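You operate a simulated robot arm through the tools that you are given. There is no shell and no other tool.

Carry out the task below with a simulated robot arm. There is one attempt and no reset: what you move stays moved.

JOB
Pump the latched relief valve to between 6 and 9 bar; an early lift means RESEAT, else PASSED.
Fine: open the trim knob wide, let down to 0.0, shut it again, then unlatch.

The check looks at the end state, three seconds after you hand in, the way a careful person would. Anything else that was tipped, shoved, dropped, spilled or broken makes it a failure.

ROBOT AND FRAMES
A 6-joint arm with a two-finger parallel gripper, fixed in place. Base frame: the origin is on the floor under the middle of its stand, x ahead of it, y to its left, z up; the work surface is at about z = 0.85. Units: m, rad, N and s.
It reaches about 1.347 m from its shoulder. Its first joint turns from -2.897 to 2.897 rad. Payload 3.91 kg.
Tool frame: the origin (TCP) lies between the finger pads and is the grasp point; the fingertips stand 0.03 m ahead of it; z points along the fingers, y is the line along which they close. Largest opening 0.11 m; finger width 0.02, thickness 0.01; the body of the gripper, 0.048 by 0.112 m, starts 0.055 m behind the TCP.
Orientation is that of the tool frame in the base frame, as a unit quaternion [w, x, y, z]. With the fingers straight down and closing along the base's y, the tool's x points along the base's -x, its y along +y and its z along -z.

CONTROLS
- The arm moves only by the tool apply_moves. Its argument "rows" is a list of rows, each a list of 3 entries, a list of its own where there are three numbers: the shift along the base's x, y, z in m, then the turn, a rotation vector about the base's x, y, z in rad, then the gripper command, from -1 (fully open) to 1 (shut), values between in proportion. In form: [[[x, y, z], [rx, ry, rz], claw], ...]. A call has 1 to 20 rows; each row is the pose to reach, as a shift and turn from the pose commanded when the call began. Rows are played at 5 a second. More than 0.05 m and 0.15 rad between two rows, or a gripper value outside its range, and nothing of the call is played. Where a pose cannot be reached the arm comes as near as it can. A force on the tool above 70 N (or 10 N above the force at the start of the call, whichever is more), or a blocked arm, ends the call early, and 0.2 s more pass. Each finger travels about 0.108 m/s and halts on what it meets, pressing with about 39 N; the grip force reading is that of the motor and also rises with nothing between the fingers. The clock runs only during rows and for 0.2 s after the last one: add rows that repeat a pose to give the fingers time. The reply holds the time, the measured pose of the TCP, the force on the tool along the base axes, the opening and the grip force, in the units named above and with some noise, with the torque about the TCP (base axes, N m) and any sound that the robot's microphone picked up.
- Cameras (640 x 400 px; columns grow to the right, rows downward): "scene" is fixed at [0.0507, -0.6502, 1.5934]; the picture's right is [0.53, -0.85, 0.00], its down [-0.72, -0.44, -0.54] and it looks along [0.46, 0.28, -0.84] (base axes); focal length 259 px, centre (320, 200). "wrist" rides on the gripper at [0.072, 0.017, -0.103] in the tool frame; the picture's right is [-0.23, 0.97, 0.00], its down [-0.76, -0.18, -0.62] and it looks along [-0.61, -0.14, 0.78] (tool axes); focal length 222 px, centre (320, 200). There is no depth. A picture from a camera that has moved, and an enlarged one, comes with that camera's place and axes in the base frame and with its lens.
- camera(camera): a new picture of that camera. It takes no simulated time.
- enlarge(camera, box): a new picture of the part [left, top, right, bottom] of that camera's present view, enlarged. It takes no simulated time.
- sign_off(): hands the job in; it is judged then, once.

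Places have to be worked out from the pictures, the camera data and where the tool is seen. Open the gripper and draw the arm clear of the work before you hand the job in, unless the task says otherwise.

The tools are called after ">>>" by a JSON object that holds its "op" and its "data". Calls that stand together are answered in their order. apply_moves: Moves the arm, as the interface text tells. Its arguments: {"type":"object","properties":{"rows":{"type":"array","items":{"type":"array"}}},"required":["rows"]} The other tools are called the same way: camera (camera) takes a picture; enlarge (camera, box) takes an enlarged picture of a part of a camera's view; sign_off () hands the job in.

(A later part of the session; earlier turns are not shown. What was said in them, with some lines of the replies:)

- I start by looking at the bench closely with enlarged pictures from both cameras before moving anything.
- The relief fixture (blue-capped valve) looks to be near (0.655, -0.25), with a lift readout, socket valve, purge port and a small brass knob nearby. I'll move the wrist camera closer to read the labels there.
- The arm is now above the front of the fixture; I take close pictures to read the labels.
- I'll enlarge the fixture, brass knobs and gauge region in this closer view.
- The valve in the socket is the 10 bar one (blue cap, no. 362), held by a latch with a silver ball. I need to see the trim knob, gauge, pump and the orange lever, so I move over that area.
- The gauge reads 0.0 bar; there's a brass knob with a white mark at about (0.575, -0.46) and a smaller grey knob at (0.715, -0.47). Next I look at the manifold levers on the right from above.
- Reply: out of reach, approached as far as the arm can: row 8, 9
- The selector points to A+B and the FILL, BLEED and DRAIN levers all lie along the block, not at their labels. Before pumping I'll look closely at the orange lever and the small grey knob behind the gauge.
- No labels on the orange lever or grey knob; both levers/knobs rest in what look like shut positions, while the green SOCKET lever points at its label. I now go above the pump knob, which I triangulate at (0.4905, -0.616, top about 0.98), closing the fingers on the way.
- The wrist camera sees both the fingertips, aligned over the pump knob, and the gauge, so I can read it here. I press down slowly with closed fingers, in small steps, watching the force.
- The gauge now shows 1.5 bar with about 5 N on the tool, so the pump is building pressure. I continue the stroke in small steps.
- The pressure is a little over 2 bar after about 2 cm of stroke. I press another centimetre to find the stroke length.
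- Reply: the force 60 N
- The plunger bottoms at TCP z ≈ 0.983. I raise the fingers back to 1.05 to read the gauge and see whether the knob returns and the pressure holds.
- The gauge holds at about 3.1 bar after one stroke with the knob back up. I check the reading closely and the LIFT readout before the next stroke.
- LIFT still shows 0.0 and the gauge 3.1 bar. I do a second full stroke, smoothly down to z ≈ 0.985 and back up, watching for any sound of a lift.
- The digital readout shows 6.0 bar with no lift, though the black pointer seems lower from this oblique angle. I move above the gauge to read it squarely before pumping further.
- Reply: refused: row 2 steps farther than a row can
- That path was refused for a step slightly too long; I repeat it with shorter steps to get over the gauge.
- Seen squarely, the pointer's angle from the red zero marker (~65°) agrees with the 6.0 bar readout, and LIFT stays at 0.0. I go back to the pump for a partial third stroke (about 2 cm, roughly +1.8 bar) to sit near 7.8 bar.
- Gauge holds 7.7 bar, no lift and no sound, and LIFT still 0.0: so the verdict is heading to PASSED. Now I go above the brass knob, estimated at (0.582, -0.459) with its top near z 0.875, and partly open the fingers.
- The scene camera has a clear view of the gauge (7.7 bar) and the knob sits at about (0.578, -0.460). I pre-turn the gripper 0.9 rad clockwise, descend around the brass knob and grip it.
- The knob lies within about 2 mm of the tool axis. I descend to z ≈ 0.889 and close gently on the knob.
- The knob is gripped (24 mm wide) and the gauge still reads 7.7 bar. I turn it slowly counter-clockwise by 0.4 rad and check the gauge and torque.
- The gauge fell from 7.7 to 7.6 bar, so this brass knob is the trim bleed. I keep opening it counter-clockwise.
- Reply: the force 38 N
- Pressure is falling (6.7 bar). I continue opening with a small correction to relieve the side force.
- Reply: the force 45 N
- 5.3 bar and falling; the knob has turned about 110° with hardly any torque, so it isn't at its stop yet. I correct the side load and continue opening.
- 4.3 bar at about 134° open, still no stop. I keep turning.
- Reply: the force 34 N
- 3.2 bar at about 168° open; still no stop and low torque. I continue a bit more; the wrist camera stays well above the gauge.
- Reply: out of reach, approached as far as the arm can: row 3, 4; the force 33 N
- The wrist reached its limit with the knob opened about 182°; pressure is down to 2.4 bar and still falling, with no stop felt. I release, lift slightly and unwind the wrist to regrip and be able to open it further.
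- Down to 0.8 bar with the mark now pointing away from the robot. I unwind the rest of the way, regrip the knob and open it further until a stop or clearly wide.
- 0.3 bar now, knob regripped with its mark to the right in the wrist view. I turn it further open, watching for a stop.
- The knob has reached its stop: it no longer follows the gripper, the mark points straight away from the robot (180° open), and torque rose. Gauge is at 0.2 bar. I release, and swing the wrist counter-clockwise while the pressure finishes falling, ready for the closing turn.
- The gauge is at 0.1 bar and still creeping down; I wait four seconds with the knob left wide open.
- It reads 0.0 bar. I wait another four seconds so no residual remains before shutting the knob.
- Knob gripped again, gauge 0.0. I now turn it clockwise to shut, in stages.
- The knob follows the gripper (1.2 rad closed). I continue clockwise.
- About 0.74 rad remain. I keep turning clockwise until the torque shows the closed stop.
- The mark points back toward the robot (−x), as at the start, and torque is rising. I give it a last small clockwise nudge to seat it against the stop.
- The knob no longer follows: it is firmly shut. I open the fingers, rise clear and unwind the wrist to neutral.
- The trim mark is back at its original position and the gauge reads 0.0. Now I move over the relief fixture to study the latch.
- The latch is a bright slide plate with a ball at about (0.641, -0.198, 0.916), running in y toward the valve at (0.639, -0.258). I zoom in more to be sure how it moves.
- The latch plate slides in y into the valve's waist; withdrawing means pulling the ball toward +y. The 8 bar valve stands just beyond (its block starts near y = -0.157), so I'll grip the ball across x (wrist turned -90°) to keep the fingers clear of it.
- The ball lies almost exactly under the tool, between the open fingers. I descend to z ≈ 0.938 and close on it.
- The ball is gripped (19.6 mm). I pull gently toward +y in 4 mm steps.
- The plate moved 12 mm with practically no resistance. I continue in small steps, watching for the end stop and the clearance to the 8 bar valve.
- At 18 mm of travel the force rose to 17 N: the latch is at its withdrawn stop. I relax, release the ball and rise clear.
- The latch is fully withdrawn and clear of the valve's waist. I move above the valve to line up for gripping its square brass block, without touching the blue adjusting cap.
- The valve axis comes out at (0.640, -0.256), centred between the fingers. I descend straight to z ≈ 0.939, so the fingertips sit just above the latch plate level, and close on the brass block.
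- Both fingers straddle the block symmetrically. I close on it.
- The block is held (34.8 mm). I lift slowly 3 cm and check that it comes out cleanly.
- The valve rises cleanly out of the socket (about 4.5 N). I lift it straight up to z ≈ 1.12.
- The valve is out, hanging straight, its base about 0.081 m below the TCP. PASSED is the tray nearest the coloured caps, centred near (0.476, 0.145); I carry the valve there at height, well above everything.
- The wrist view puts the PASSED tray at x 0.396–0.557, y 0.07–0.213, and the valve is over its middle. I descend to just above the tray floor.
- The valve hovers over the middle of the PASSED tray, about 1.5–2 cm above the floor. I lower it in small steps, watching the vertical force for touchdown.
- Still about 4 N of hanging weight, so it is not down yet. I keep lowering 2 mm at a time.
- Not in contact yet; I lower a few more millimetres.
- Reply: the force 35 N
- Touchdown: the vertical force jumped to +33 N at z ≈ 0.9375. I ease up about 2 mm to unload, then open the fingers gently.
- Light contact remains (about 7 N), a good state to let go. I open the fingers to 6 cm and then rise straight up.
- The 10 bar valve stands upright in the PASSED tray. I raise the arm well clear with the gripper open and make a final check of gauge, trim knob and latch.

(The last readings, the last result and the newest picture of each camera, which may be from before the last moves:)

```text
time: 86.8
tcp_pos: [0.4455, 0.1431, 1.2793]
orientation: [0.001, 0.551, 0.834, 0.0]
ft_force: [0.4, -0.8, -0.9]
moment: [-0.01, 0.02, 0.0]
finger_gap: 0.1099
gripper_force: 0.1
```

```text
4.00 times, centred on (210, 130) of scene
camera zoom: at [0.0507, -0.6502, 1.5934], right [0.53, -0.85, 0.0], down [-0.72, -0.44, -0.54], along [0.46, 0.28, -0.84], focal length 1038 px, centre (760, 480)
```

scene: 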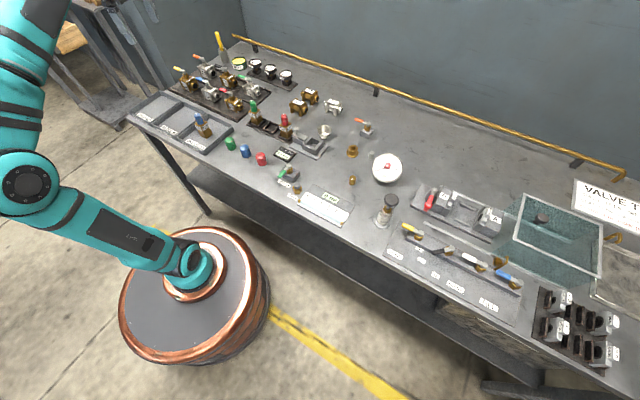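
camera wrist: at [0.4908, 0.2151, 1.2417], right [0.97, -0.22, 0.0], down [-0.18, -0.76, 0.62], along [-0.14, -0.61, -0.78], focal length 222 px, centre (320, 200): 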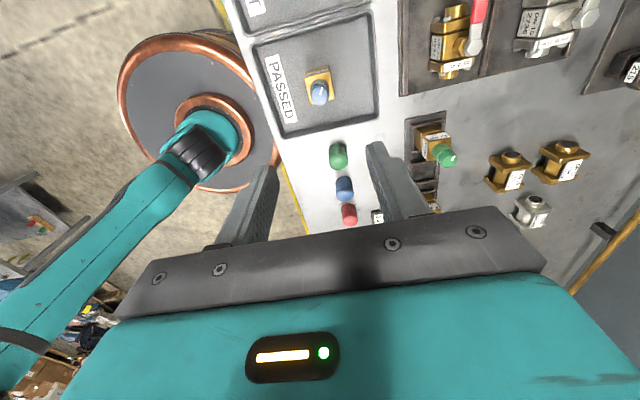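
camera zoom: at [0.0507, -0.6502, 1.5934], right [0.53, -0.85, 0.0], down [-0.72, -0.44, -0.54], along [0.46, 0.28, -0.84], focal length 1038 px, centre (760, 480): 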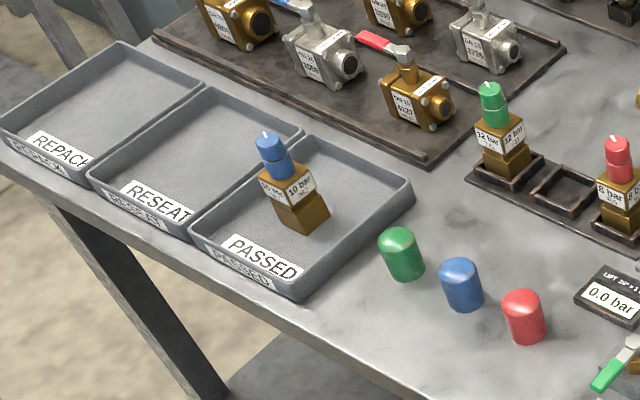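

Gauge reads 0.0, the socket is empty with the latch back, and everything else stands as before. One last close look at the trim knob's mark.

>>> {"op": "enlarge", "data": {"camera": "scene", "box": [330, 160, 380, 200]}}

>>> {"op": "enlarge", "data": {"camera": "scene", "box": [280, 110, 350, 165]}}

```text
10.00 times, centred on (355, 180) of scene
camera zoom: at [0.0507, -0.6502, 1.5934], right [0.53, -0.85, 0.0], down [-0.72, -0.44, -0.54], along [0.46, 0.28, -0.84], focal length 2594 px, centre (-30, 400)
```

zoom: 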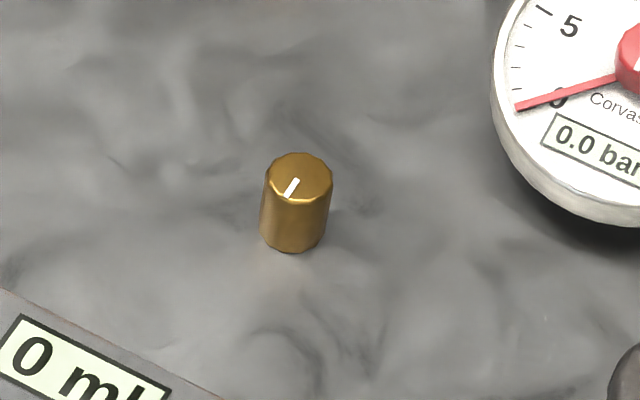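

```text
7.27 times, centred on (315, 138) of scene
camera zoom: at [0.0507, -0.6502, 1.5934], right [0.53, -0.85, 0.0], down [-0.72, -0.44, -0.54], along [0.46, 0.28, -0.84], focal length 1886 px, centre (356, 654)
```

zoom: 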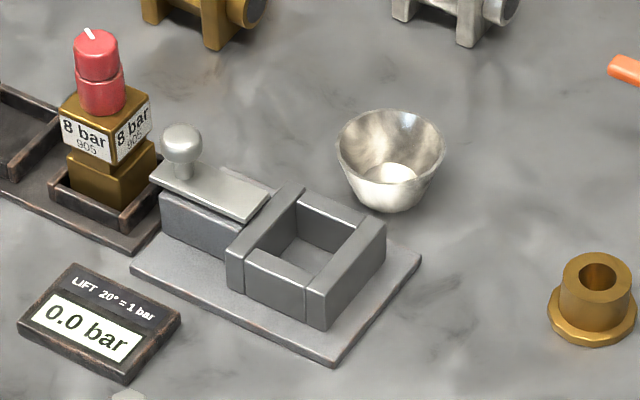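

The trim mark points to its original shut position (−x). The gauge is at 0.0, the latch is withdrawn, the 10 bar valve stands in PASSED after holding 7.7 bar without lifting, and the arm is clear with its gripper open. I hand the job in.

>>> {"op": "sign_off", "data": {}}

```text
The job is handed in.
```

The relief valve in the socket (blue cap, 10 bar, no. 362) passed. It held 7.7 bar without lifting and now stands upright in the PASSED tray.

- **Test:** I pumped in three strokes, reading 3.1, 6.0 and then 7.7 bar. The LIFT readout stayed at 0.0 and there was no sound of a lift.
- **Let-down:** I opened the brass trim knob to its stop, about 180°, and waited until the gauge read 0.0. I then turned it back to its shut stop, with its mark where it started.
- **Unlatching:** I slid the latch about 18 mm back to its end stop, then lifted the valve out by its brass block. I did not touch the blue adjusting cap.
- **End state:** The gauge reads 0.0 bar. The arm is clear with the gripper open, and I saw nothing else displaced.

The PASSED verdict depends on the SOCKET valve having been open during the test, which I judged from its lever and did not test. The lever points at its label, while DRAIN and BLEED lie at right angles to theirs and held pressure, so they were shut.
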